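You operate a simulated robot arm through the tools that you are given. There is no shell and no other tool.

You are at the controls of a simulated robot arm. One attempt, no reset.

Task
Put the white cap on the top of the wood-topped bench away on the long bench top. Then put the folded cloth from the top of the wood-topped bench on the white bay of the blue cart. Then put the black pad on the second shelf from the bottom of the tall rack. Then take the cloth on the top of the wooden bench with blue legs and put it away on the top of the square grey table. Then take the white board on the kit bench top and put it away on the top of the wooden bench with blue legs. Then put two of the rolls from the middle shelf of the low rack on the upper shelf of the low rack. Do these in the order given.

Only the result counts: the job must be done as asked and must still hold three seconds after the hand-in. Knocking over, shifting, dropping, spilling or breaking anything else fails it. A push-on lid holds only when it is set on centred and level and pressed home; a screw cap is set on level and turned clockwise until tight. Flat cloth is picked up by pressing the open fingertips on it (5 to 10 N) and closing them slowly along it; thin cloth reads only 2 to 8 mm in the jaws.

Robot
A 6-joint arm with a four-finger gripper on a trunk, on a base that drives. Base frame: it is fixed to the floor where the robot stands at the start and does not move with it; the origin is under the middle of the robot, x ahead of it, y to its left, z up. Lengths are in mm, angles in rad, forces in N, time in s.
Its first joint turns from -2.897 to 2.897 rad. Places, roughly: black pad (6x6x5 cm) [2900, 900, 900]; cloth (11x7x3 cm) [2900, 600, 900]; folded cloth (11x7x3 cm) [700, 1000, 900]; long bench top [-1400, -200, 900]; roll (6x6x5 cm) [7400, -2100, 600]; roll (7x7x4 cm) [7600, -1200, 600]; second shelf of the tall rack [7500, 1000, 700]; top of the square grey table [6200, -4000, 800]; top of the wooden bench with blue legs [3000, 200, 900]; upper shelf of the low rack [7500, -1100, 1100]; white bay of the blue cart (31x24 cm) [1740, 1500, 860]; white board [5000, 1000, 750]; white cap (7x7x4 cm) [600, 100, 900]. Payload 3.43 kg.
Tool frame: the origin (TCP) lies between the finger pads and is the grasp point; the fingertips stand 30 mm ahead of it; z points along the fingers, y is the line along which they close. The gripper opens to 120 mm. The gripper's body begins 85 mm behind the TCP.
Orientation is told as [roll, pitch, yaw] about the base's x, y, z axes, in that order, counted from this pose: with the fingers straight down and closing along the base's y, the tool's x points along the base's -x, its y along +y and its z along -z.

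Tools
- The arm moves only by the tool send_rows. Its argument "series" is a list that holds one entry, the list of rows, each a list of 7 numbers: the shift along the tool's x, y, z in mm, then the turn, a rotation vector about the tool's x, y, z in rad, then the opening, from 0 (shut) to 1 (fully open). In form: [[[x, y, z, rx, ry, rz, fingers], ...]]. A call has 1 to 20 rows; each row shifts and turns the commanded pose from where the row before left it, along the tool's axes as they then stand. Rows are played at 5 a second. More than 50 mm and 0.15 rad between two rows, or a gripper value outside its range, and nothing of the call is played. A pose out of reach is approached as far as the arm can. The call stops where the force on the tool passes 40 N (or 10 N more than at its start, if that is more) or the arm is blocked; 0.2 s more then pass. Each finger halts on what it meets, pressing with about 27 N; the grip force reading is that of the motor and also rises with nothing between the fingers. The clock runs only during rows and for 0.2 s after the last one: add rows that do not move to give the fingers time. It gives the time, the measured TCP pose, the force on the tool (base axes), the opening and the grip force at its end, in the units of the frame above (readings bear some noise), with the torque about the TCP (base axes, N m) and any sound that the robot's microphone picked up.
- Cameras (640 x 400 px; columns grow to the right, rows downward): "scene" is now at [-200.8, 201.2, 1242.4]; the picture's right is [0.17, -0.99, -0.00], its down [-0.27, -0.04, -0.96] and it looks along [0.95, 0.16, -0.28] (base axes); focal length 252 px, centre (320, 200). "wrist" rides on the gripper at [71, -17, -120] in the tool frame; the picture's right is [0.23, 0.97, 0.00], its down [-0.81, 0.19, -0.55] and it looks along [-0.54, 0.13, 0.83] (tool axes); focal length 275 px, centre (320, 200). There is no depth. A picture from a camera that has moved, and an enlarged one, comes with that camera's place and axes in the base frame and with its lens.
- camera(camera): a new picture of that camera. The clock stands still meanwhile.
- steer(legs): drives the robot by 1 to 6 legs, each [ahead, turn to the left] in mm and rad, along the robot's own axes; the way and the turn of a leg run together, so that a leg with both is an arc; at most 1500 mm and 3.142 rad a leg. The arm and the cameras ride along, it lands a little off, and it stops where it bumps. It gives what a move gives.
- turn_head(pan, tilt): turns the head with the scene camera to pan (to the left, within 2.496 rad either way) and tilt (down, from -0.506 to 1.204), counted from straight ahead of the robot. It gives what a move gives.
- inspect(camera, box): a new picture of the part [left, top, right, bottom] of that camera's present view, enlarged. The clock stands still meanwhile.
- close_job(): hands the job in; it is judged then, once.

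Places have to be worked out from the pictures, the camera data and where the tool is seen. Open the gripper and draw the arm clear of the work before you hand the job in, unless the task says otherwise.

The tools are called after "Request:" as a command line: name --argument value ..., lists and objects as JSON in quotes. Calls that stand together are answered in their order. send_rows: Moves the arm, as the interface text tells. Its arguments: {"type":"object","properties":{"series":{"type":"array","items":{"type":"array","items":{"type":"array","items":{"type":"number"}}}}},"required":["series"]} The other tools are called the same way: steer (legs) drives the base; turn_head (pan, tilt) turns the head that bears the scene camera; camera (camera) takes a picture; inspect (camera, box) takes an enlarged picture of a part of a camera's view; close_job () hands the job in.

At the start:

```text
time: 0.0
ee_pos: [366.5, 478.3, 1143.1]
tcp_rot: [0.001, 0.002, -0.002]
force: [-0.5, -0.8, -0.6]
torque: [-0.01, 0.0, 0.0]
gripper_width: 119.8
finger_force: 0.0
robot x, y, heading: [2.2, -2.3, 0.002]
head pan, tilt: [0.168, 0.269]
```

scene: 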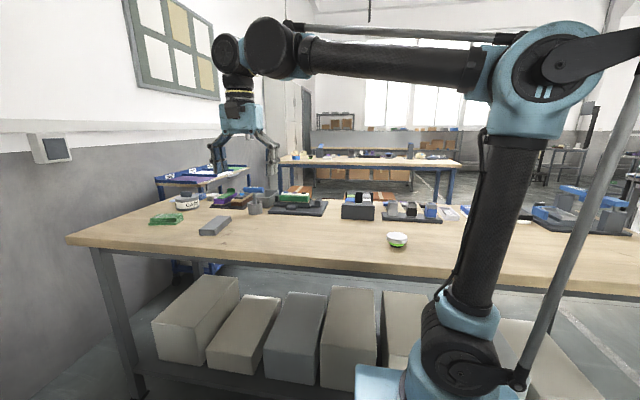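
wrist: 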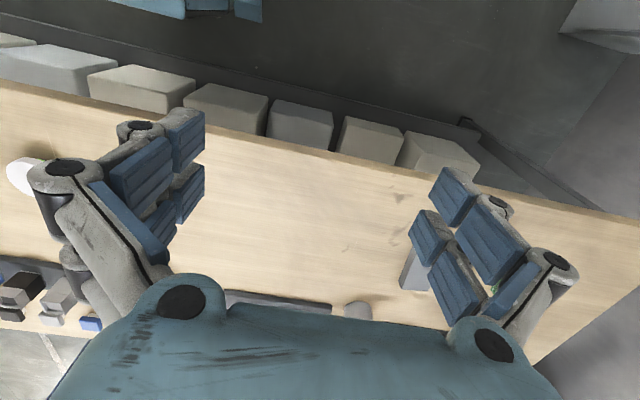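

I start by looking closer at the bench top and the white cap, and from the wrist.

Request:
inspect --camera "scene" --box '[340, 190, 460, 265]'

Request:
inspect --camera "scene" --box '[130, 150, 330, 275]'

Request:
inspect --camera "scene" --box '[270, 90, 480, 220]'

```text
5.33 times, centred on (400, 228) of scene
camera zoom: at [-200.8, 201.2, 1242.4], right [0.17, -0.99, 0.0], down [-0.27, -0.04, -0.96], along [0.95, 0.16, -0.28], focal length 1343 px, centre (-107, 53)
```

zoom: 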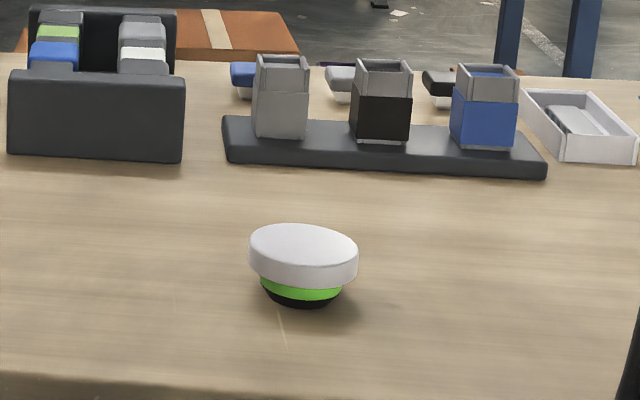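

```text
3.20 times, centred on (230, 212) of scene
camera zoom: at [-200.8, 201.2, 1242.4], right [0.17, -0.99, 0.0], down [-0.27, -0.04, -0.96], along [0.95, 0.16, -0.28], focal length 806 px, centre (608, 160)
```

zoom: 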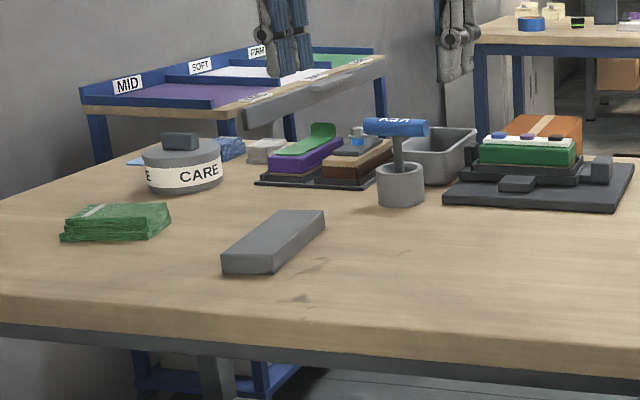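

```text
3.05 times, centred on (375, 155) of scene
camera zoom: at [-200.8, 201.2, 1242.4], right [0.17, -0.99, 0.0], down [-0.27, -0.04, -0.96], along [0.95, 0.16, -0.28], focal length 767 px, centre (152, 337)
```

zoom: 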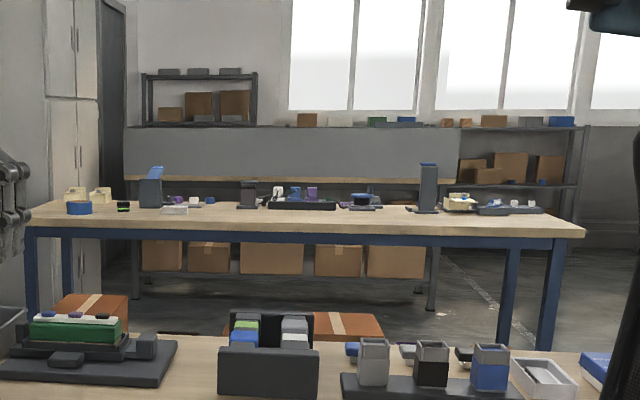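

Cap is seen at about x 560, y 85. Now I look around with the head to see the long bench behind and the rest of the room.

Request:
turn_head --pan 2.45 --tilt 0.35

Request:
camera --camera "scene"

Request:
turn_head --pan -2.45 --tilt 0.35

Request:
camera --camera "scene"

Request:
turn_head --pan 0.8 --tilt 0.35

Request:
camera --camera "scene"

Request:
turn_head --pan -0.9 --tilt 0.3

Request:
camera --camera "scene"

```text
time: 2.1
ee_pos: [354.1, 478.7, 1148.7]
tcp_rot: [0.002, -0.01, -0.001]
force: [-0.5, -0.3, 0.0]
torque: [0.01, -0.01, -0.01]
gripper_width: 119.8
finger_force: 0.1
robot x, y, heading: [1.6, -5.9, -0.002]
head pan, tilt: [2.45, 0.351]
```

```text
taken
camera scene: at [-364.7, 245.0, 1236.9], right [0.64, 0.77, -0.01], down [0.25, -0.22, -0.94], along [-0.73, 0.6, -0.33], focal length 252 px, centre (320, 200)
```

scene: 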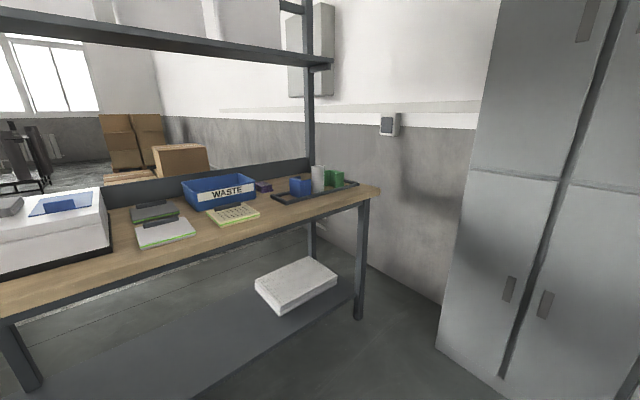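

```text
time: 6.0
ee_pos: [353.0, 478.7, 1148.2]
tcp_rot: [0.002, -0.009, -0.001]
force: [0.1, 1.0, 0.0]
torque: [0.0, -0.03, -0.04]
gripper_width: 120.0
finger_force: 0.0
robot x, y, heading: [-1.2, -4.8, 0.001]
head pan, tilt: [-2.45, 0.351]
```

```text
taken
camera scene: at [-364.7, 126.3, 1236.9], right [-0.64, 0.77, 0.01], down [0.25, 0.22, -0.94], along [-0.73, -0.6, -0.33], focal length 252 px, centre (320, 200)
```

scene: 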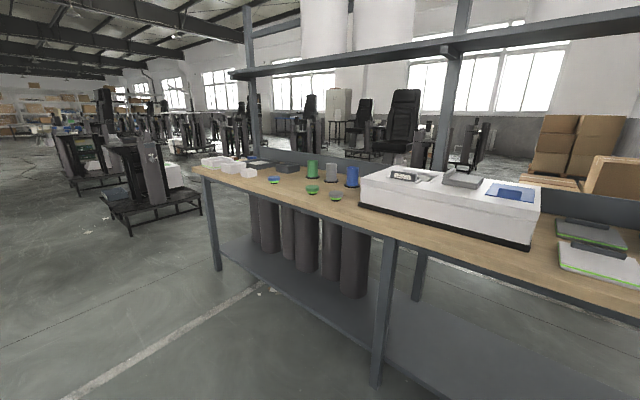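

```text
time: 8.8
ee_pos: [352.1, 479.2, 1148.0]
tcp_rot: [0.001, -0.011, -0.003]
force: [-0.2, -0.4, -0.1]
torque: [0.01, -0.01, 0.0]
gripper_width: 119.9
finger_force: 0.0
robot x, y, heading: [1.9, -1.9, 0.002]
head pan, tilt: [0.799, 0.351]
```

```text
taken
camera scene: at [-228.1, 252.4, 1235.1], right [0.72, -0.7, -0.01], down [-0.25, -0.25, -0.94], along [0.65, 0.67, -0.35], focal length 252 px, centre (320, 200)
```

scene: 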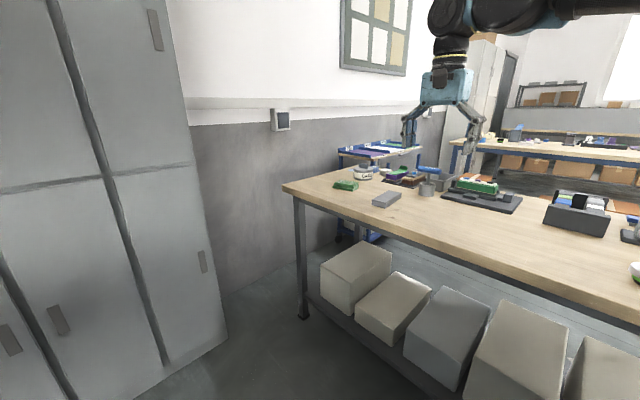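

```text
time: 10.5
ee_pos: [353.5, 479.0, 1147.5]
tcp_rot: [0.001, -0.009, -0.001]
force: [0.6, -1.2, -0.6]
torque: [-0.01, 0.05, 0.02]
gripper_width: 120.1
finger_force: 0.0
robot x, y, heading: [-0.8, -4.3, 0.0]
head pan, tilt: [-0.901, 0.3]
```

```text
taken
camera scene: at [-234.8, 112.6, 1240.0], right [-0.78, -0.62, 0.01], down [-0.2, 0.23, -0.95], along [0.59, -0.75, -0.3], focal length 252 px, centre (320, 200)
```

scene: 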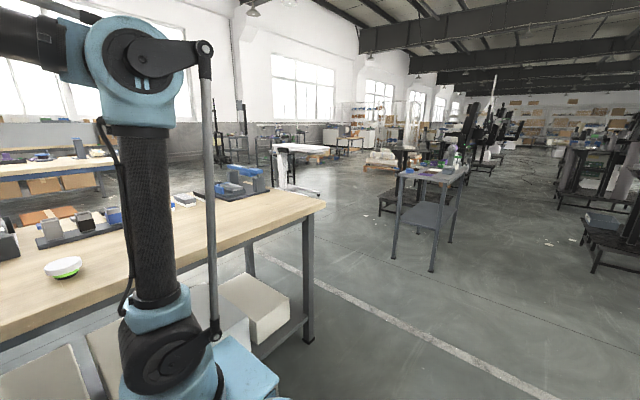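

The long bench front edge seems to run along x ≈ -1055 (y from -1460 to 1175), with free places between its items. I now bring the open gripper over the cap at a safe height and check with the wrist camera.

Request:
send_rows --series '[[[-24, -44, 0, 0, 0, 0, 1], [-24, -44, 0, 0, 0, 0, 1], [-24, -44, 0, 0, 0, 0, 1], [-24, -44, 0, 0, 0, 0, 1], [-24, -44, 0, 0, 0, 0, 1], [-24, -44, 0, 0, 0, 0, 1], [-24, -44, 0, 0, 0, 0, 1], [-24, -44, 0, 0, 0, 0, 1], [-20, -42, 0, 0, 0, 0, 1], [0, 0, 30, 0, 0, 0, 1], [0, 0, 30, 0, 0, 0, 1], [0, 0, 0, 0, 0, 0, 1]]]'

Request:
camera --camera "wrist"

Request:
turn_head --pan -0.1 --tilt 0.4

Request:
camera --camera "scene"

```text
refused: row 1 steps farther than a row can; nothing moved
```

```text
taken
camera wrist: at [281.8, 462.2, 1267.9], right [-0.23, 0.97, 0.0], down [0.81, 0.19, 0.56], along [0.55, 0.13, -0.83], focal length 275 px, centre (320, 200)
```

wrist: 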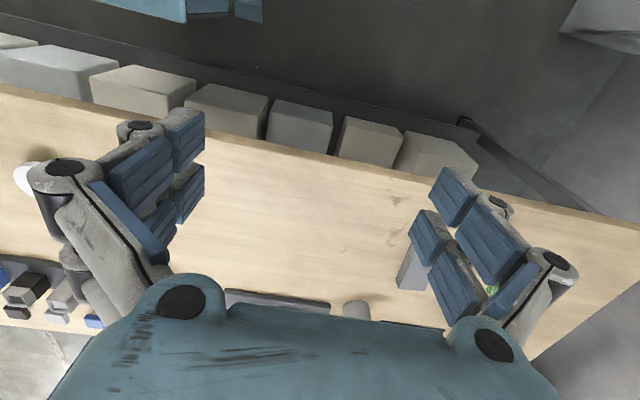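

```text
time: 11.6
ee_pos: [353.1, 479.3, 1147.0]
tcp_rot: [0.002, -0.011, -0.002]
force: [0.4, -0.3, -0.8]
torque: [0.03, 0.01, 0.01]
gripper_width: 119.7
finger_force: 0.0
robot x, y, heading: [-2.7, -3.6, -0.003]
head pan, tilt: [-0.099, 0.4]
```

```text
taken
camera scene: at [-200.9, 176.4, 1230.3], right [-0.1, -0.99, 0.0], down [-0.4, 0.04, -0.92], along [0.91, -0.09, -0.4], focal length 252 px, centre (320, 200)
```

scene: 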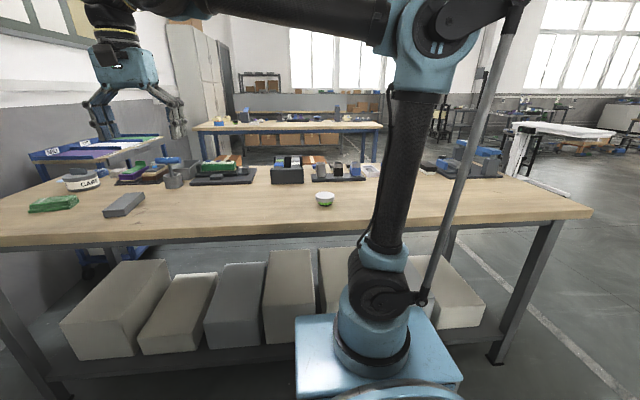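

The step was 50.1 mm, just over the limit; I send it in smaller steps.

Request:
send_rows --series '[[[-22, -39, 0, 0, 0, 0, 1], [-22, -39, 0, 0, 0, 0, 1], [-22, -39, 0, 0, 0, 0, 1], [-22, -39, 0, 0, 0, 0, 1], [-22, -39, 0, 0, 0, 0, 1], [-22, -39, 0, 0, 0, 0, 1], [-22, -39, 0, 0, 0, 0, 1], [-22, -39, 0, 0, 0, 0, 1], [-20, -39, 0, 0, 0, 0, 1], [-20, -40, 0, 0, 0, 0, 1], [0, 0, 30, 0, 0, 0, 1], [0, 0, 30, 0, 0, 0, 1], [0, 0, 0, 0, 0, 0, 1]]]'

Request:
camera --camera "wrist"

Request:
camera --camera "scene"

```text
time: 14.4
ee_pos: [570.8, 87.1, 1088.7]
tcp_rot: [0.0, -0.01, 0.0]
force: [0.3, 0.4, 0.1]
torque: [0.04, -0.02, 0.03]
gripper_width: 120.0
finger_force: 0.0
robot x, y, heading: [-0.4, -3.6, -0.001]
head pan, tilt: [-0.099, 0.4]
```

```text
taken
camera wrist: at [498.1, 71.3, 1208.9], right [-0.23, 0.97, 0.0], down [0.81, 0.19, 0.56], along [0.55, 0.13, -0.83], focal length 275 px, centre (320, 200)
```

wrist: 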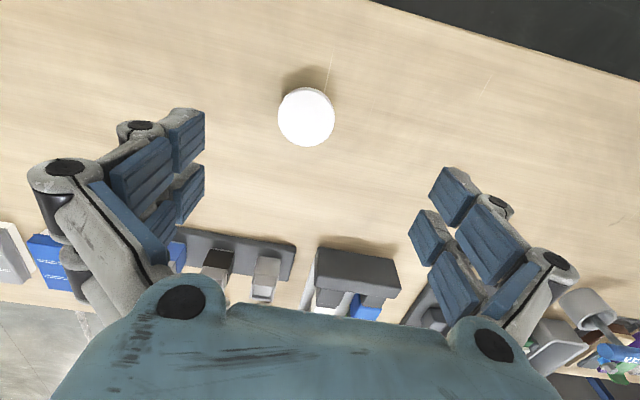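

```text
taken
camera scene: at [-200.9, 176.4, 1230.2], right [-0.1, -1.0, 0.0], down [-0.4, 0.04, -0.92], along [0.91, -0.09, -0.4], focal length 252 px, centre (320, 200)
```

scene: 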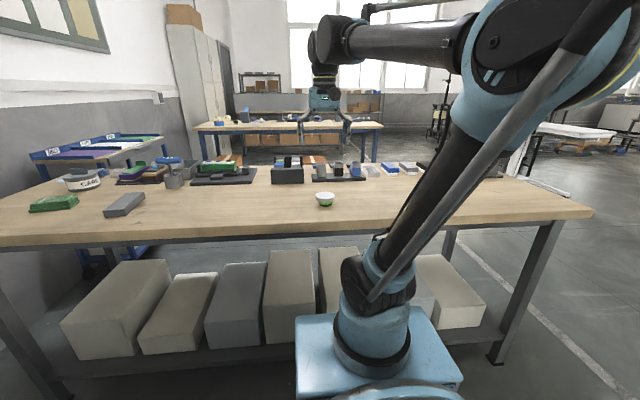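

By triangulating wrist and scene views, the cap's top is near [595, 78, 902]. I shift above it and drop down, then look again.

Request:
send_rows --series '[[[-24, -9, 30, 0, 0, 0, 1], [0, 0, 40, 0, 0, 0, 1], [0, 0, 40, 0, 0, 0, 1], [0, 0, 10, 0, 0, 0, 1], [0, 0, 0, 0, 0, 0, 1]]]'

Request:
camera --camera "wrist"

Request:
inspect --camera "scene" --box '[270, 140, 390, 215]'

```text
time: 15.6
ee_pos: [594.2, 77.4, 969.4]
tcp_rot: [0.002, -0.009, -0.001]
force: [0.5, -0.7, -0.1]
torque: [-0.03, 0.0, 0.01]
gripper_width: 119.9
finger_force: 0.0
robot x, y, heading: [-0.4, -4.1, -0.003]
head pan, tilt: [-0.099, 0.4]
```

```text
taken
camera wrist: at [522.9, 62.0, 1089.3], right [-0.23, 0.97, 0.0], down [0.81, 0.19, 0.56], along [0.55, 0.13, -0.83], focal length 275 px, centre (320, 200)
```

wrist: 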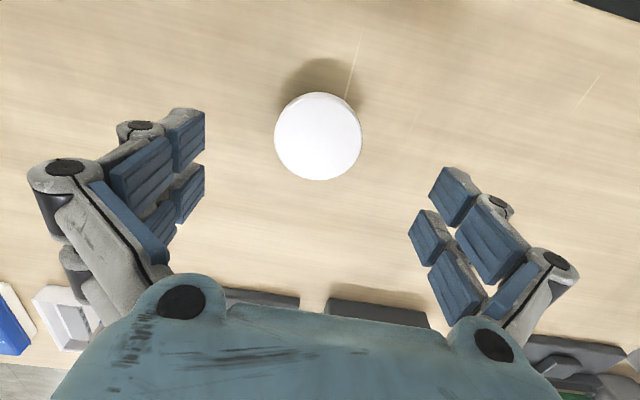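

```text
5.33 times, centred on (330, 178) of scene
camera zoom: at [-200.9, 176.4, 1230.3], right [-0.1, -1.0, 0.0], down [-0.4, 0.04, -0.92], along [0.91, -0.09, -0.4], focal length 1343 px, centre (267, 320)
```

zoom: 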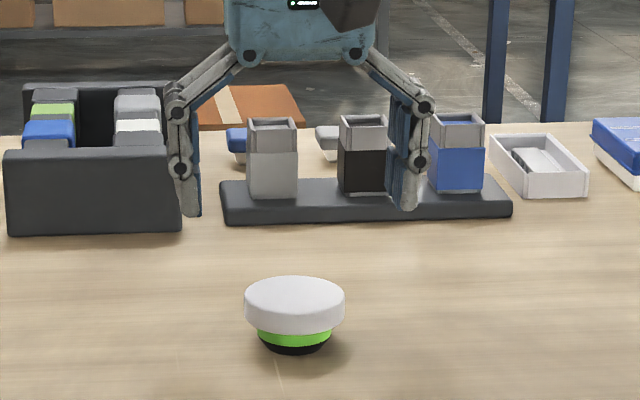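

The cap centre is at [594.5, 77.5], top z ≈ 902, right under the TCP. I go down so that the fingertips are just under the rim (TCP z ≈ 902).

Request:
send_rows --series '[[[0, 0, 30, 0, 0, 0, 1], [0, 0, 22, 0, 0, 0, 1], [0, 0, 14, 0, 0, 0, 1], [0, 0, 0, 0, 0, 0, 1]]]'

Request:
inspect --camera "scene" --box '[270, 140, 390, 215]'

Request:
camera --camera "wrist"

```text
time: 16.6
ee_pos: [594.8, 78.2, 904.6]
tcp_rot: [0.0, -0.01, -0.001]
force: [0.1, -0.3, 0.3]
torque: [-0.01, 0.01, 0.0]
gripper_width: 120.2
finger_force: 0.1
robot x, y, heading: [0.8, -5.0, -0.003]
head pan, tilt: [-0.099, 0.4]
```

```text
5.33 times, centred on (330, 178) of scene
camera zoom: at [-200.8, 176.5, 1230.3], right [-0.1, -1.0, 0.0], down [-0.4, 0.04, -0.92], along [0.91, -0.09, -0.4], focal length 1343 px, centre (267, 320)
```

zoom: 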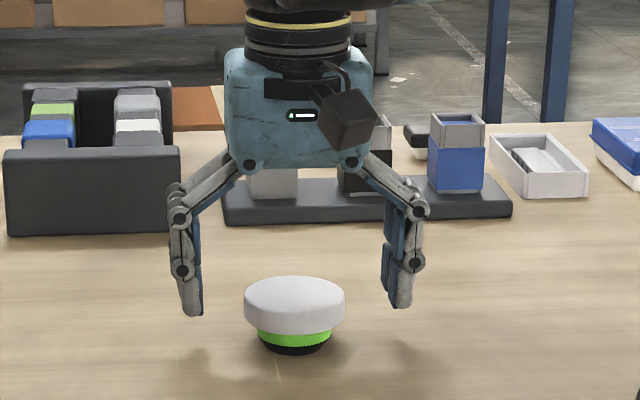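

```text
taken
camera wrist: at [523.1, 62.3, 1023.6], right [-0.23, 0.97, 0.0], down [0.81, 0.19, 0.56], along [0.55, 0.13, -0.83], focal length 275 px, centre (320, 200)
```

wrist: 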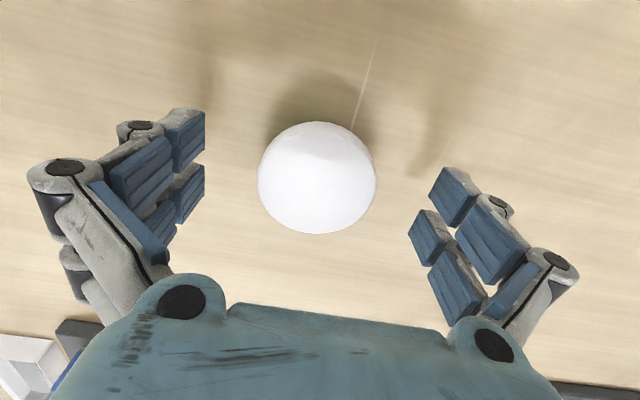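

The fingertips are about at rim height and straddle the cap. I close gently onto the rim.

Request:
send_rows --series '[[[0, 0, 0, 0, 0, 0, 0.85], [0, 0, 0, 0, 0, 0, 0.7], [0, 0, 0, 0, 0, 0, 0.6], [0, 0, 0, 0, 0, 0, 0.52], [0, 0, 0, 0, 0, 0, 0.46], [0, 0, 0, 0, 0, 0, 0.4], [0, 0, 0, 0, 0, 0, 0.4], [0, 0, 0, 0, 0, 0, 0.4]]]'

Request:
inspect --camera "scene" --box '[270, 140, 390, 215]'

Request:
camera --camera "wrist"

```text
time: 18.4
ee_pos: [594.6, 78.5, 903.4]
tcp_rot: [-0.001, -0.011, -0.002]
force: [0.3, -0.6, 5.5]
torque: [0.02, 0.0, -0.06]
gripper_width: 64.1
finger_force: 26.7
robot x, y, heading: [-2.3, -8.0, -0.002]
head pan, tilt: [-0.099, 0.4]
```

```text
5.33 times, centred on (330, 178) of scene
camera zoom: at [-200.9, 176.5, 1230.2], right [-0.1, -1.0, 0.0], down [-0.4, 0.04, -0.92], along [0.91, -0.09, -0.4], focal length 1343 px, centre (267, 320)
```

zoom: 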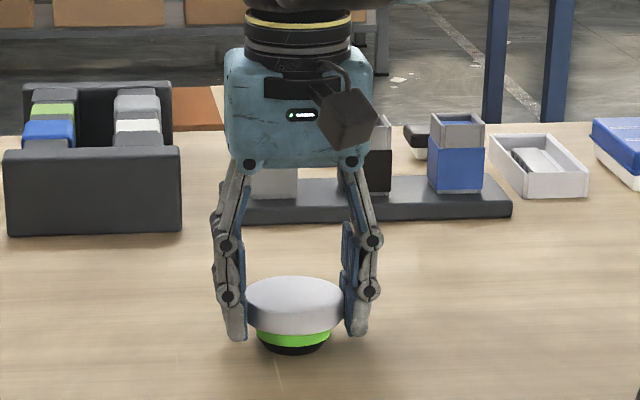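

```text
taken
camera wrist: at [523.1, 62.2, 1023.9], right [-0.23, 0.97, 0.0], down [0.81, 0.19, 0.56], along [0.55, 0.13, -0.83], focal length 275 px, centre (320, 200)
```

wrist: 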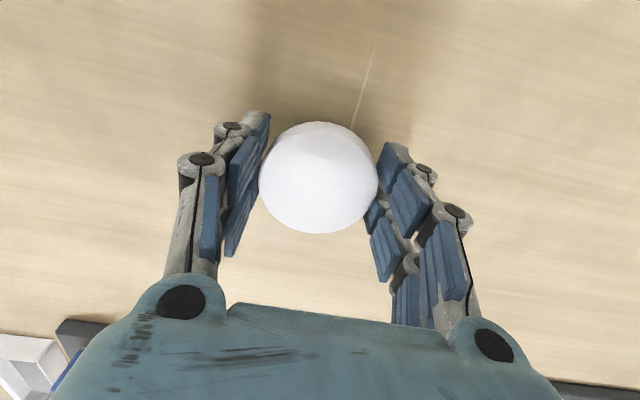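

The cap is held at 64 mm. I lift it straight up and draw it a little toward the robot.

Request:
send_rows --series '[[[0, 0, -10, 0, 0, 0, 0.4], [0, 0, -30, 0, 0, 0, 0.4], [0, 0, -40, 0, 0, 0, 0.4], [0, 0, -45, 0, 0, 0, 0.4], [0, 0, -45, 0, 0, 0, 0.4], [0, 0, -45, 0, 0, 0, 0.4], [30, 0, -30, 0, 0, 0, 0.4], [45, 0, 0, 0, 0, 0, 0.4], [45, 0, 0, 0, 0, 0, 0.4], [0, 0, 0, 0, 0, 0, 0.4]]]'

Request:
camera --camera "wrist"

```text
time: 20.6
ee_pos: [471.7, 78.0, 1147.1]
tcp_rot: [0.001, -0.01, -0.002]
force: [0.2, -0.5, -1.3]
torque: [0.05, -0.01, 0.02]
gripper_width: 64.1
finger_force: 26.7
robot x, y, heading: [0.6, -4.1, -0.008]
head pan, tilt: [-0.099, 0.4]
```

```text
taken
camera wrist: at [400.1, 61.6, 1267.5], right [-0.23, 0.97, 0.0], down [0.81, 0.19, 0.56], along [0.55, 0.13, -0.83], focal length 275 px, centre (320, 200)
```

wrist: 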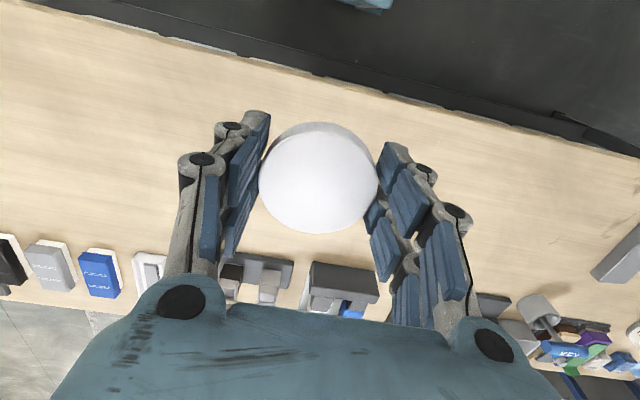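

The cap is secure. I back off 200 mm and turn half around toward the long bench.

Request:
steer --legs '[[-200, 0], [0, 1.57], [0, 1.57]]'

Request:
turn_head --pan 0.0 --tilt 0.45

Request:
camera --camera "scene"

Request:
camera --camera "wrist"

```text
time: 30.9
ee_pos: [-672.0, -82.9, 1147.8]
tcp_rot: [0.0, -0.009, 3.131]
force: [0.1, -0.4, -0.1]
torque: [-0.03, 0.05, 0.01]
gripper_width: 64.2
finger_force: 26.6
robot x, y, heading: [-198.6, 11.4, 3.133]
head pan, tilt: [-0.099, 0.4]
```

```text
time: 31.5
ee_pos: [-658.2, -81.3, 1153.6]
tcp_rot: [0.001, -0.023, 3.129]
force: [0.7, 0.3, 0.1]
torque: [0.0, 0.01, -0.01]
gripper_width: 64.3
finger_force: 26.9
robot x, y, heading: [-201.6, 13.0, 3.137]
head pan, tilt: [0.0, 0.45]
```

```text
taken
camera scene: at [1.7, -179.3, 1225.6], right [0.01, 1.0, 0.0], down [0.45, 0.0, -0.89], along [-0.89, 0.01, -0.45], focal length 252 px, centre (320, 200)
```

scene: 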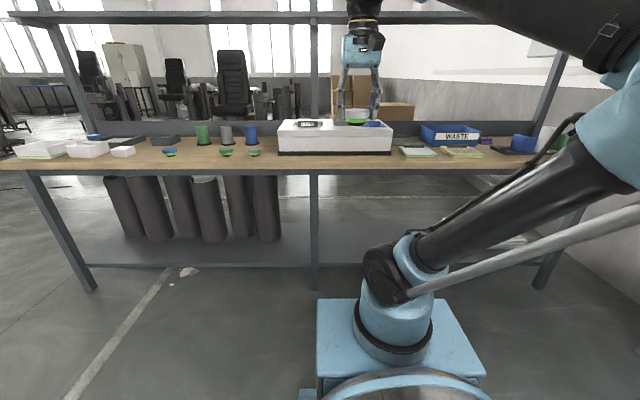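

```text
taken
camera wrist: at [-583.1, -65.2, 1272.0], right [0.22, -0.98, 0.0], down [-0.8, -0.18, 0.57], along [-0.56, -0.12, -0.82], focal length 275 px, centre (320, 200)
```

wrist: 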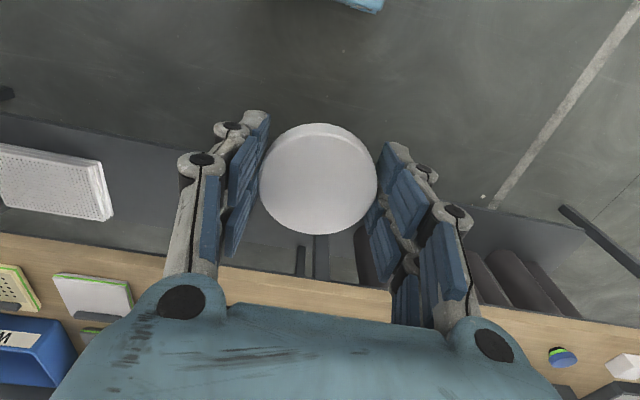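

I zoom in on the bench to choose a free spot.

Request:
inspect --camera "scene" --box '[120, 110, 300, 185]'

Request:
inspect --camera "scene" --box '[0, 110, 160, 185]'

```text
3.56 times, centred on (210, 148) of scene
camera zoom: at [1.7, -179.3, 1225.6], right [0.01, 1.0, 0.0], down [0.45, 0.0, -0.89], along [-0.89, 0.01, -0.45], focal length 895 px, centre (711, 387)
```

zoom: 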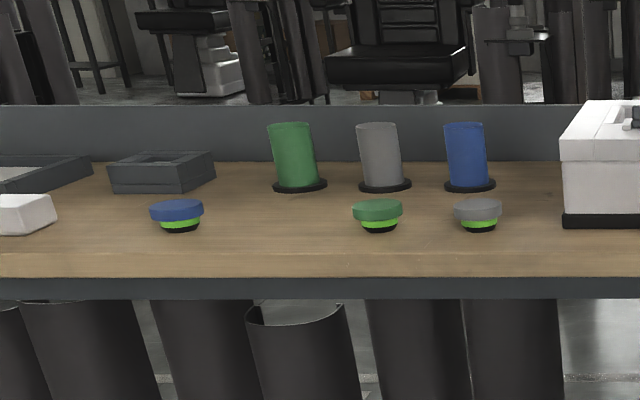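

```text
4.00 times, centred on (80, 148) of scene
camera zoom: at [1.7, -179.3, 1225.6], right [0.01, 1.0, 0.0], down [0.45, 0.0, -0.89], along [-0.89, 0.01, -0.45], focal length 1007 px, centre (1280, 410)
```

zoom: 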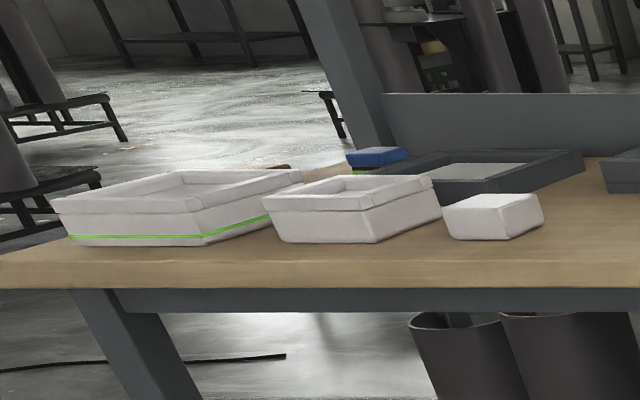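

The row of similar caps (blue, gap, green, grey) has a free slot around [-1220, -780]. I drive sideways: turn left, drive 700, turn right, then ahead some.

Request:
steer --legs '[[0, 1.571], [700, 0], [0, -1.571], [300, 0]]'

Request:
turn_head --pan 0.0 --tilt 0.5

Request:
camera --camera "scene"

Request:
camera --camera "wrist"

```text
time: 45.8
ee_pos: [-976.4, -766.5, 1153.4]
tcp_rot: [0.0, -0.021, 3.107]
force: [-1.0, -0.3, -1.3]
torque: [-0.03, -0.03, 0.01]
gripper_width: 63.8
finger_force: 27.7
robot x, y, heading: [-516.2, -684.2, 3.115]
head pan, tilt: [0.0, 0.45]
```

```text
time: 46.4
ee_pos: [-964.3, -765.1, 1158.0]
tcp_rot: [0.001, -0.036, 3.108]
force: [0.0, -0.7, -1.2]
torque: [0.01, -0.01, -0.01]
gripper_width: 63.7
finger_force: 27.0
robot x, y, heading: [-516.7, -681.2, 3.117]
head pan, tilt: [0.0, 0.499]
```

```text
taken
camera scene: at [-317.1, -877.1, 1221.1], right [0.03, 1.0, 0.0], down [0.49, -0.01, -0.87], along [-0.87, 0.02, -0.49], focal length 252 px, centre (320, 200)
```

scene: 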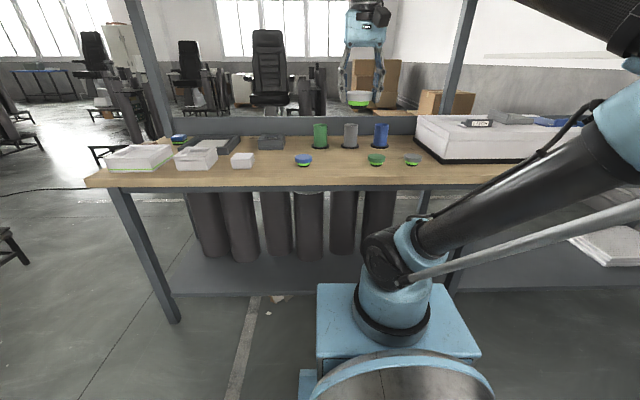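

```text
taken
camera wrist: at [-885.9, -750.8, 1276.4], right [0.2, -0.98, -0.01], down [-0.8, -0.16, 0.58], along [-0.57, -0.11, -0.81], focal length 275 px, centre (320, 200)
```

wrist: 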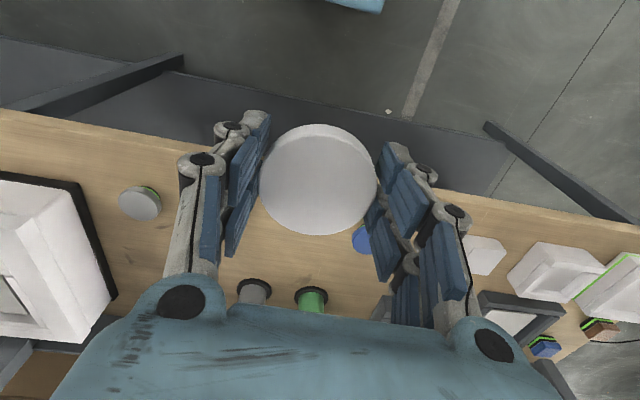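

The slot between the blue and green caps is at about [-1222, -782] for a top height of 870. I level the tool and reach out over it, then check before lowering.

Request:
send_rows --series '[[[0, 0, 0, 0, 0.036, 0, 0.4], [-43, 4.3, 0, 0, 0, 0, 0.4], [-43, 4.3, 0, 0, 0, 0, 0.4], [-43, 4.3, 0, 0, 0, 0, 0.4], [-43, 4.3, 0, 0, 0, 0, 0.4], [-43, 4.3, 0, 0, 0, 0, 0.4], [-42, 4.3, 0, 0, 0, 0, 0.4], [0, 0, 40, 0, 0, 0, 0.4], [0, 0, 40, 0, 0, 0, 0.4], [0, 0, 40, 0, 0, 0, 0.4], [0, 0, 40, 0, 0, 0, 0.4], [0, 0, 0, 0, 0, 0, 0.4]]]'

Request:
inspect --camera "scene" --box '[260, 90, 460, 215]'

Request:
camera --camera "wrist"

```text
time: 49.0
ee_pos: [-1221.5, -783.9, 997.6]
tcp_rot: [0.003, 0.002, 3.11]
force: [-1.2, -0.5, -0.4]
torque: [0.0, 0.01, -0.02]
gripper_width: 63.6
finger_force: 27.2
robot x, y, heading: [-515.5, -683.3, 3.12]
head pan, tilt: [0.0, 0.499]
```

```text
3.20 times, centred on (360, 152) of scene
camera zoom: at [-317.1, -877.1, 1221.1], right [0.03, 1.0, 0.0], down [0.49, -0.01, -0.87], along [-0.87, 0.02, -0.49], focal length 806 px, centre (192, 352)
```

zoom: 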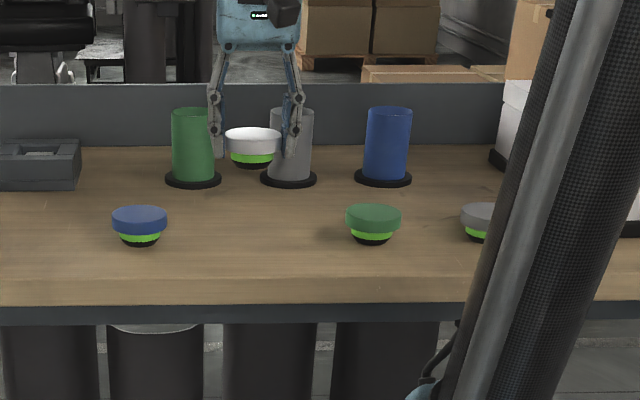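

```text
taken
camera wrist: at [-1148.6, -769.4, 1119.1], right [0.2, -0.98, 0.0], down [-0.82, -0.16, 0.55], along [-0.54, -0.11, -0.83], focal length 275 px, centre (320, 200)
```

wrist: 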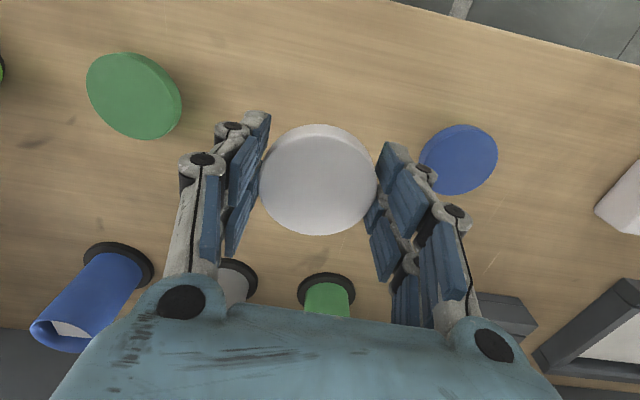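

All aligned, with neighbours 120–140 mm away. I lower with small final steps until contact.

Request:
send_rows --series '[[[0, -8, 40, 0, 0, 0, 0.4], [0, 0, 35, 0, 0, 0, 0.4], [0, 0, 10, 0, 0, 0, 0.4], [0, 0, 3, 0, 0, 0, 0.4], [0, 0, 0, 0, 0, 0, 0.4]]]'

Request:
inspect --camera "scene" --box '[260, 90, 460, 215]'

```text
time: 50.2
ee_pos: [-1220.4, -775.4, 910.4]
tcp_rot: [0.002, 0.001, 3.109]
force: [-0.1, 0.1, 0.2]
torque: [-0.03, 0.02, -0.03]
gripper_width: 63.8
finger_force: 27.1
robot x, y, heading: [-512.5, -679.5, 3.118]
head pan, tilt: [0.0, 0.499]
```

```text
3.20 times, centred on (360, 152) of scene
camera zoom: at [-317.1, -877.1, 1221.1], right [0.03, 1.0, 0.0], down [0.49, -0.01, -0.87], along [-0.87, 0.02, -0.49], focal length 806 px, centre (192, 352)
```

zoom: 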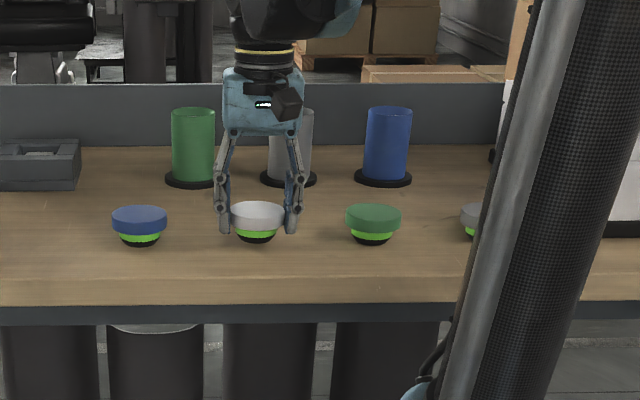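

The cap is in line with its neighbours and just a few mm above the top. I lower in 1–2 mm steps until the force rises.

Request:
send_rows --series '[[[0, 0, 2, 0, 0, 0, 0.4], [0, 0, 2, 0, 0, 0, 0.4], [0, 0, 0, 0, 0, 0, 0.4]]]'

Request:
send_rows --series '[[[0, 0, 1.5, 0, 0, 0, 0.4], [0, 0, 0, 0, 0, 0, 0.4]]]'

```text
time: 51.0
ee_pos: [-1220.9, -776.5, 906.0]
tcp_rot: [0.003, 0.002, 3.109]
force: [-0.5, -0.5, -0.6]
torque: [0.01, 0.02, 0.0]
gripper_width: 63.7
finger_force: 26.9
robot x, y, heading: [-516.6, -682.8, 3.114]
head pan, tilt: [0.0, 0.499]
```

```text
time: 51.6
ee_pos: [-1220.3, -775.9, 905.4]
tcp_rot: [0.002, 0.003, 3.109]
force: [-0.5, -0.2, 0.6]
torque: [-0.01, 0.0, 0.03]
gripper_width: 63.8
finger_force: 26.8
robot x, y, heading: [-512.3, -681.9, 3.114]
head pan, tilt: [0.0, 0.499]
```

Still no contact; I continue down in small steps.

Request:
send_rows --series '[[[0, 0, 1.5, 0, 0, 0, 0.4], [0, 0, 0, 0, 0, 0, 0.4]]]'

Request:
send_rows --series '[[[0, 0, 1.5, 0, 0, 0, 0.4], [0, 0, 0, 0, 0, 0, 0.4]]]'

```text
time: 52.2
ee_pos: [-1219.8, -776.2, 903.4]
tcp_rot: [0.003, 0.001, 3.109]
force: [-1.5, -0.7, 19.8]
torque: [0.0, 0.45, 0.04]
gripper_width: 63.9
finger_force: 27.3
robot x, y, heading: [-517.2, -682.2, 3.12]
head pan, tilt: [0.0, 0.499]
```

```text
time: 52.8
ee_pos: [-1220.0, -776.7, 900.6]
tcp_rot: [0.002, 0.0, 3.107]
force: [-2.0, 0.1, 22.2]
torque: [0.0, 0.26, -0.03]
gripper_width: 63.5
finger_force: 26.6
robot x, y, heading: [-516.7, -679.6, 3.115]
head pan, tilt: [0.0, 0.499]
```

Contact. I ease back 1.5 mm, open partly (85 mm) and rise.

Request:
send_rows --series '[[[0, 0, -2, 0, 0, 0, 0.4], [0, 0, 0, 0, 0, 0, 0.5], [0, 0, 0, 0, 0, 0, 0.58], [0, 0, 0, 0, 0, 0, 0.66], [0, 0, 0, 0, 0, 0, 0.7], [0, 0, -10, 0, 0, 0, 0.7], [0, 0, -30, 0, 0, 0, 0.7], [0, 0, -45, 0, 0, 0, 0.7], [0, 0, -45, 0, 0, 0, 0.7], [0, 0, -45, 0, 0, 0, 1], [0, 0, -45, 0, 0, 0, 1], [0, 0, 0, 0, 0, 0, 1]]]'

Request:
inspect --camera "scene" --box '[260, 90, 460, 215]'

Request:
camera --camera "wrist"

```text
time: 55.4
ee_pos: [-1221.7, -776.6, 1123.8]
tcp_rot: [0.001, 0.001, 3.108]
force: [-0.4, 0.0, -0.3]
torque: [0.0, -0.01, 0.0]
gripper_width: 120.0
finger_force: 0.0
robot x, y, heading: [-515.3, -682.3, 3.117]
head pan, tilt: [0.0, 0.499]
```

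```text
3.20 times, centred on (360, 152) of scene
camera zoom: at [-317.1, -877.1, 1221.1], right [0.03, 1.0, 0.0], down [0.49, -0.01, -0.87], along [-0.87, 0.02, -0.49], focal length 806 px, centre (192, 352)
```

zoom: 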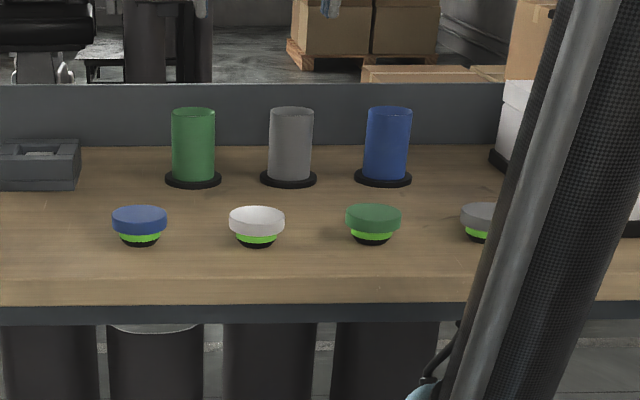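

```text
taken
camera wrist: at [-1147.9, -761.6, 1245.0], right [0.2, -0.98, 0.0], down [-0.82, -0.16, 0.55], along [-0.54, -0.11, -0.83], focal length 275 px, centre (320, 200)
```

wrist: 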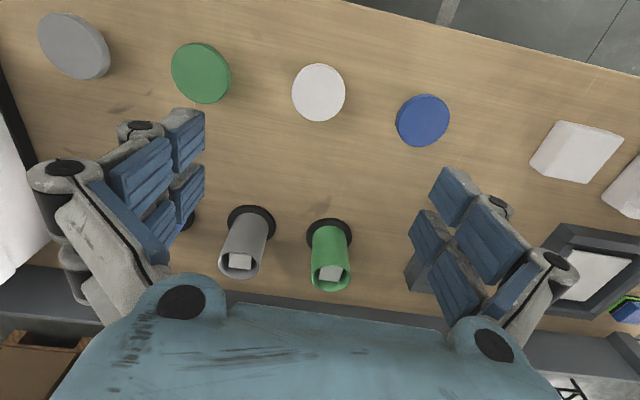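

The cap stands in place. I retract the arm and drive over to the left part of the wood-topped bench for the folded cloth.

Request:
send_rows --series '[[[45, 0, 0, 0, 0, 0, 1], [45, 0, 0, 0, 0, 0, 1], [45, 0, -5, 0, 0, 0, 1], [45, 0, -5, 0, 0, 0, 1], [45, 0, -5, 0, 0, 0, 1], [45, 0, -5, 0, 0, 0, 1], [0, 0, 0, 0, 0, 0, 1]]]'

Request:
steer --legs '[[-300, 0], [0, -1.547], [1480, 0], [0, -1.57]]'

Request:
turn_head --pan 0.1 --tilt 0.5

Request:
camera --camera "scene"

Request:
camera --camera "wrist"

```text
time: 57.0
ee_pos: [-950.2, -785.3, 1143.9]
tcp_rot: [0.002, -0.001, 3.107]
force: [-0.1, -0.4, -0.4]
torque: [0.01, 0.03, 0.01]
gripper_width: 120.0
finger_force: 0.1
robot x, y, heading: [-513.1, -685.5, 3.116]
head pan, tilt: [0.0, 0.499]
```

```text
time: 74.7
ee_pos: [241.8, 889.9, 1143.0]
tcp_rot: [0.003, 0.003, -0.021]
force: [-0.3, 0.5, 0.0]
torque: [-0.05, -0.02, -0.02]
gripper_width: 119.9
finger_force: 0.0
robot x, y, heading: [-198.6, 787.7, -0.015]
head pan, tilt: [0.0, 0.499]
```

```text
time: 75.3
ee_pos: [227.0, 888.8, 1148.0]
tcp_rot: [0.004, -0.01, -0.02]
force: [0.2, 0.6, -0.1]
torque: [0.0, -0.02, 0.0]
gripper_width: 119.7
finger_force: 0.0
robot x, y, heading: [-193.5, 790.6, -0.016]
head pan, tilt: [0.099, 0.499]
```

```text
taken
camera scene: at [-394.0, 992.1, 1221.1], right [0.08, -1.0, 0.0], down [-0.49, -0.04, -0.87], along [0.87, 0.07, -0.49], focal length 252 px, centre (320, 200)
```

scene: 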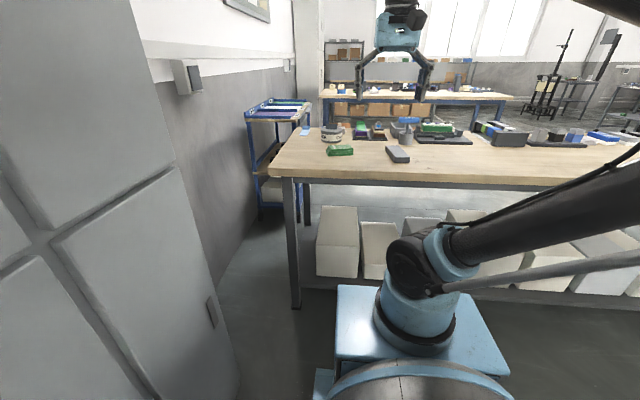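

```text
taken
camera wrist: at [155.4, 872.9, 1268.2], right [-0.21, 0.98, 0.0], down [0.81, 0.17, 0.56], along [0.55, 0.12, -0.83], focal length 275 px, centre (320, 200)
```

wrist: 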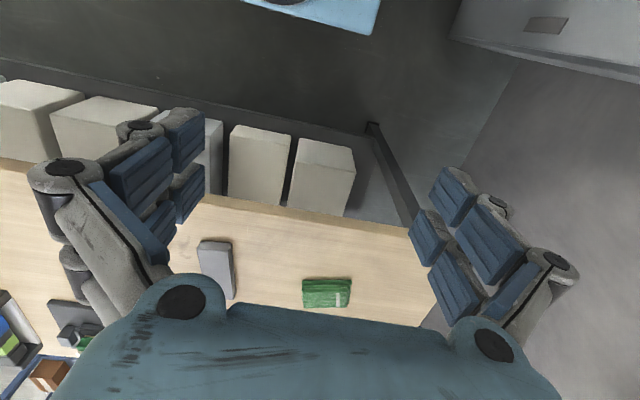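

The folded green cloth is at about [642, 993], its long side along y, so I must close along x. I drive 190 mm ahead, turn the tool a quarter and move it over the cloth.

Request:
steer --legs '[[190, 0.016]]'

Request:
send_rows --series '[[[0, 0, 0, 0, 0, 0.14, 1], [0, 0, 0, 0, 0, 0.14, 1], [0, 0, 0, 0, 0, 0.14, 1], [0, 0, 0, 0, 0, 0.14, 1], [0, 0, 0, 0, 0, 0.14, 1], [0, 0, 0, 0, 0, 0.14, 1], [0, 0, 0, 0, 0, 0.14, 1], [0, 0, 0, 0, 0, 0.14, 1], [0, 0, 0, 0, 0, 0.14, 1], [0, 0, 0, 0, 0, 0.14, 1], [0, 0, 0, 0, 0, 0.14, 1], [0, 0, 0, 0, 0, 0, 1]]]'

Request:
camera --camera "wrist"

Request:
camera --camera "scene"

```text
time: 76.9
ee_pos: [414.5, 893.0, 1147.7]
tcp_rot: [0.004, -0.012, -0.005]
force: [-0.4, 0.2, 0.3]
torque: [0.0, 0.04, 0.0]
gripper_width: 119.7
finger_force: 0.0
robot x, y, heading: [-5.5, 792.1, -0.0]
head pan, tilt: [0.099, 0.499]
```

```text
time: 79.5
ee_pos: [403.3, 892.1, 1152.3]
tcp_rot: [0.023, 0.002, -1.547]
force: [-0.5, 0.7, 0.0]
torque: [-0.03, 0.0, -0.02]
gripper_width: 120.3
finger_force: 0.0
robot x, y, heading: [-7.0, 789.2, 0.001]
head pan, tilt: [0.099, 0.499]
```

```text
taken
camera wrist: at [382.2, 962.1, 1273.7], right [0.97, 0.25, 0.02], down [0.2, -0.81, 0.55], along [0.16, -0.53, -0.83], focal length 275 px, centre (320, 200)
```

wrist: 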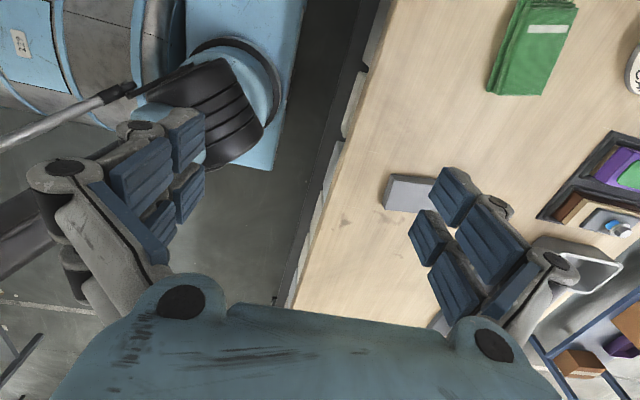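

```text
taken
camera scene: at [-207.2, 987.3, 1221.1], right [0.1, -0.99, 0.0], down [-0.49, -0.05, -0.87], along [0.87, 0.09, -0.49], focal length 252 px, centre (320, 200)
```

scene: 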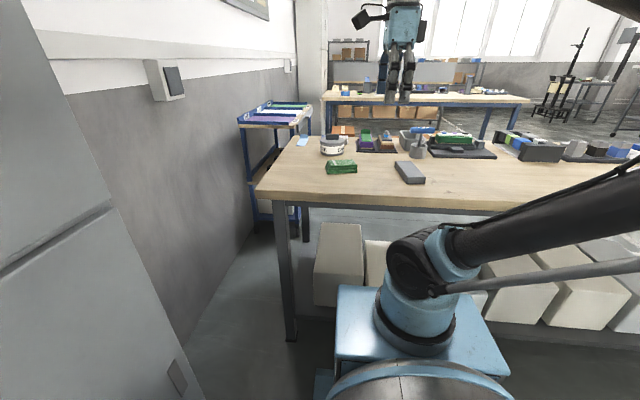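

I level the tool and move over the cloth, lowering to about z 1000.

Request:
send_rows --series '[[[0, 0, 0, 0.023, 0, 0, 1], [16, 40, 10, 0, 0, 0, 1], [16, 40, 10, 0, 0, 0, 1], [16, 40, 20, 0, 0, 0, 1], [16, 40, 20, 0, 0, 0, 1], [16, 40, 20, 0, 0, 0, 1], [15, 41, 20, 0, 0, 0, 1], [0, 0, 40, 0, 0, 0, 1], [0, 0, 0, 0, 0, 0, 1]]]'

Request:
camera --camera "wrist"

Request:
inspect --camera "scene" --box '[260, 80, 460, 205]'

```text
time: 81.5
ee_pos: [640.6, 994.5, 1011.7]
tcp_rot: [0.001, 0.004, -1.546]
force: [0.4, 0.2, 0.6]
torque: [-0.02, -0.03, -0.01]
gripper_width: 119.9
finger_force: 0.1
robot x, y, heading: [-5.7, 787.5, 0.001]
head pan, tilt: [0.099, 0.499]
```

```text
taken
camera wrist: at [622.4, 1064.8, 1133.7], right [0.97, 0.26, 0.0], down [0.21, -0.81, 0.55], along [0.14, -0.53, -0.83], focal length 275 px, centre (320, 200)
```

wrist: 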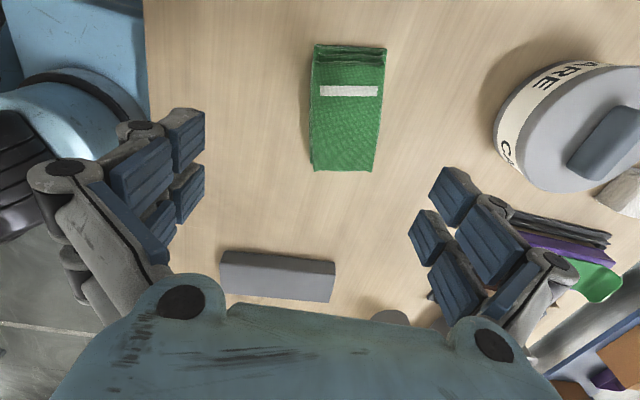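

```text
3.20 times, centred on (360, 142) of scene
camera zoom: at [-207.1, 987.4, 1221.1], right [0.1, -0.99, 0.0], down [-0.49, -0.05, -0.87], along [0.87, 0.09, -0.49], focal length 806 px, centre (192, 384)
```

zoom: 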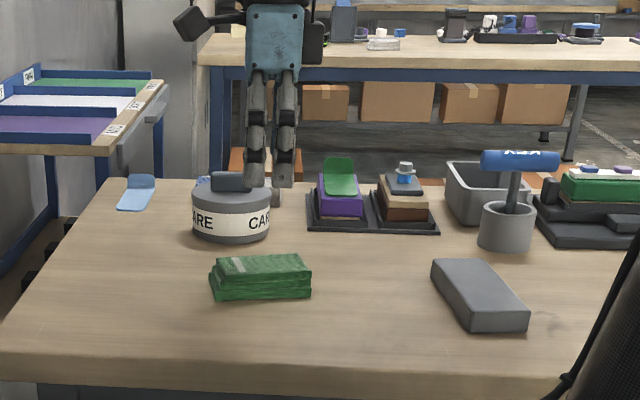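

The wrist view puts the cloth centre at about [662, 1002] with its long axis turned some 0.2 rad. I adjust the yaw and position, and lower to z ≈ 945 to check.

Request:
send_rows --series '[[[0, 0, 0, 0, 0, -0.11, 1], [0, 0, 0, 0, 0, -0.11, 1], [1, 23, 0, 0, 0, 0, 1], [0, 0, 35, 0, 0, 0, 1], [0, 0, 32, 0, 0, 0, 1], [0, 0, 0, 0, 0, 0, 1]]]'

Request:
camera --camera "wrist"

Request:
inspect --camera "scene" --box '[260, 80, 460, 205]'

```text
time: 82.9
ee_pos: [660.8, 1000.1, 945.4]
tcp_rot: [0.001, 0.001, -1.325]
force: [-0.1, -0.7, -0.4]
torque: [0.0, 0.01, -0.01]
gripper_width: 119.9
finger_force: 0.1
robot x, y, heading: [-2.4, 788.3, -0.003]
head pan, tilt: [0.099, 0.499]
```

```text
taken
camera wrist: at [629.3, 1065.7, 1066.1], right [0.89, 0.46, 0.0], down [0.38, -0.74, 0.55], along [0.25, -0.49, -0.83], focal length 275 px, centre (320, 200)
```

wrist: 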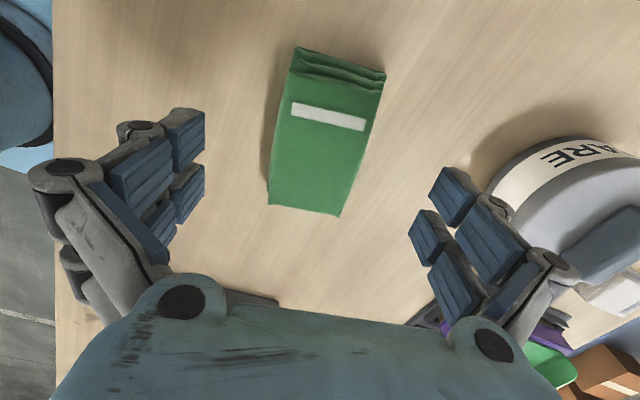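

```text
3.20 times, centred on (360, 142) of scene
camera zoom: at [-207.1, 987.4, 1221.1], right [0.1, -0.99, 0.0], down [-0.49, -0.05, -0.87], along [0.87, 0.09, -0.49], focal length 806 px, centre (192, 384)
```

zoom: 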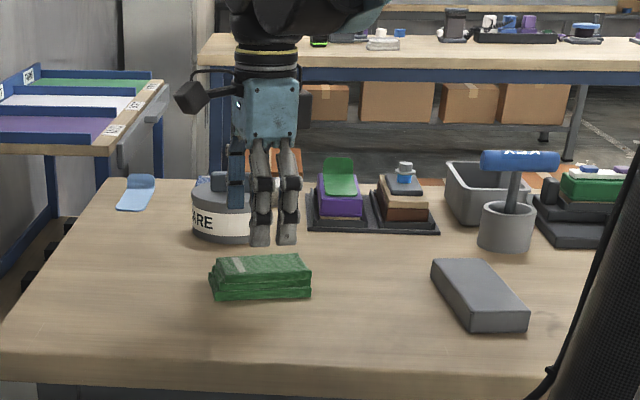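

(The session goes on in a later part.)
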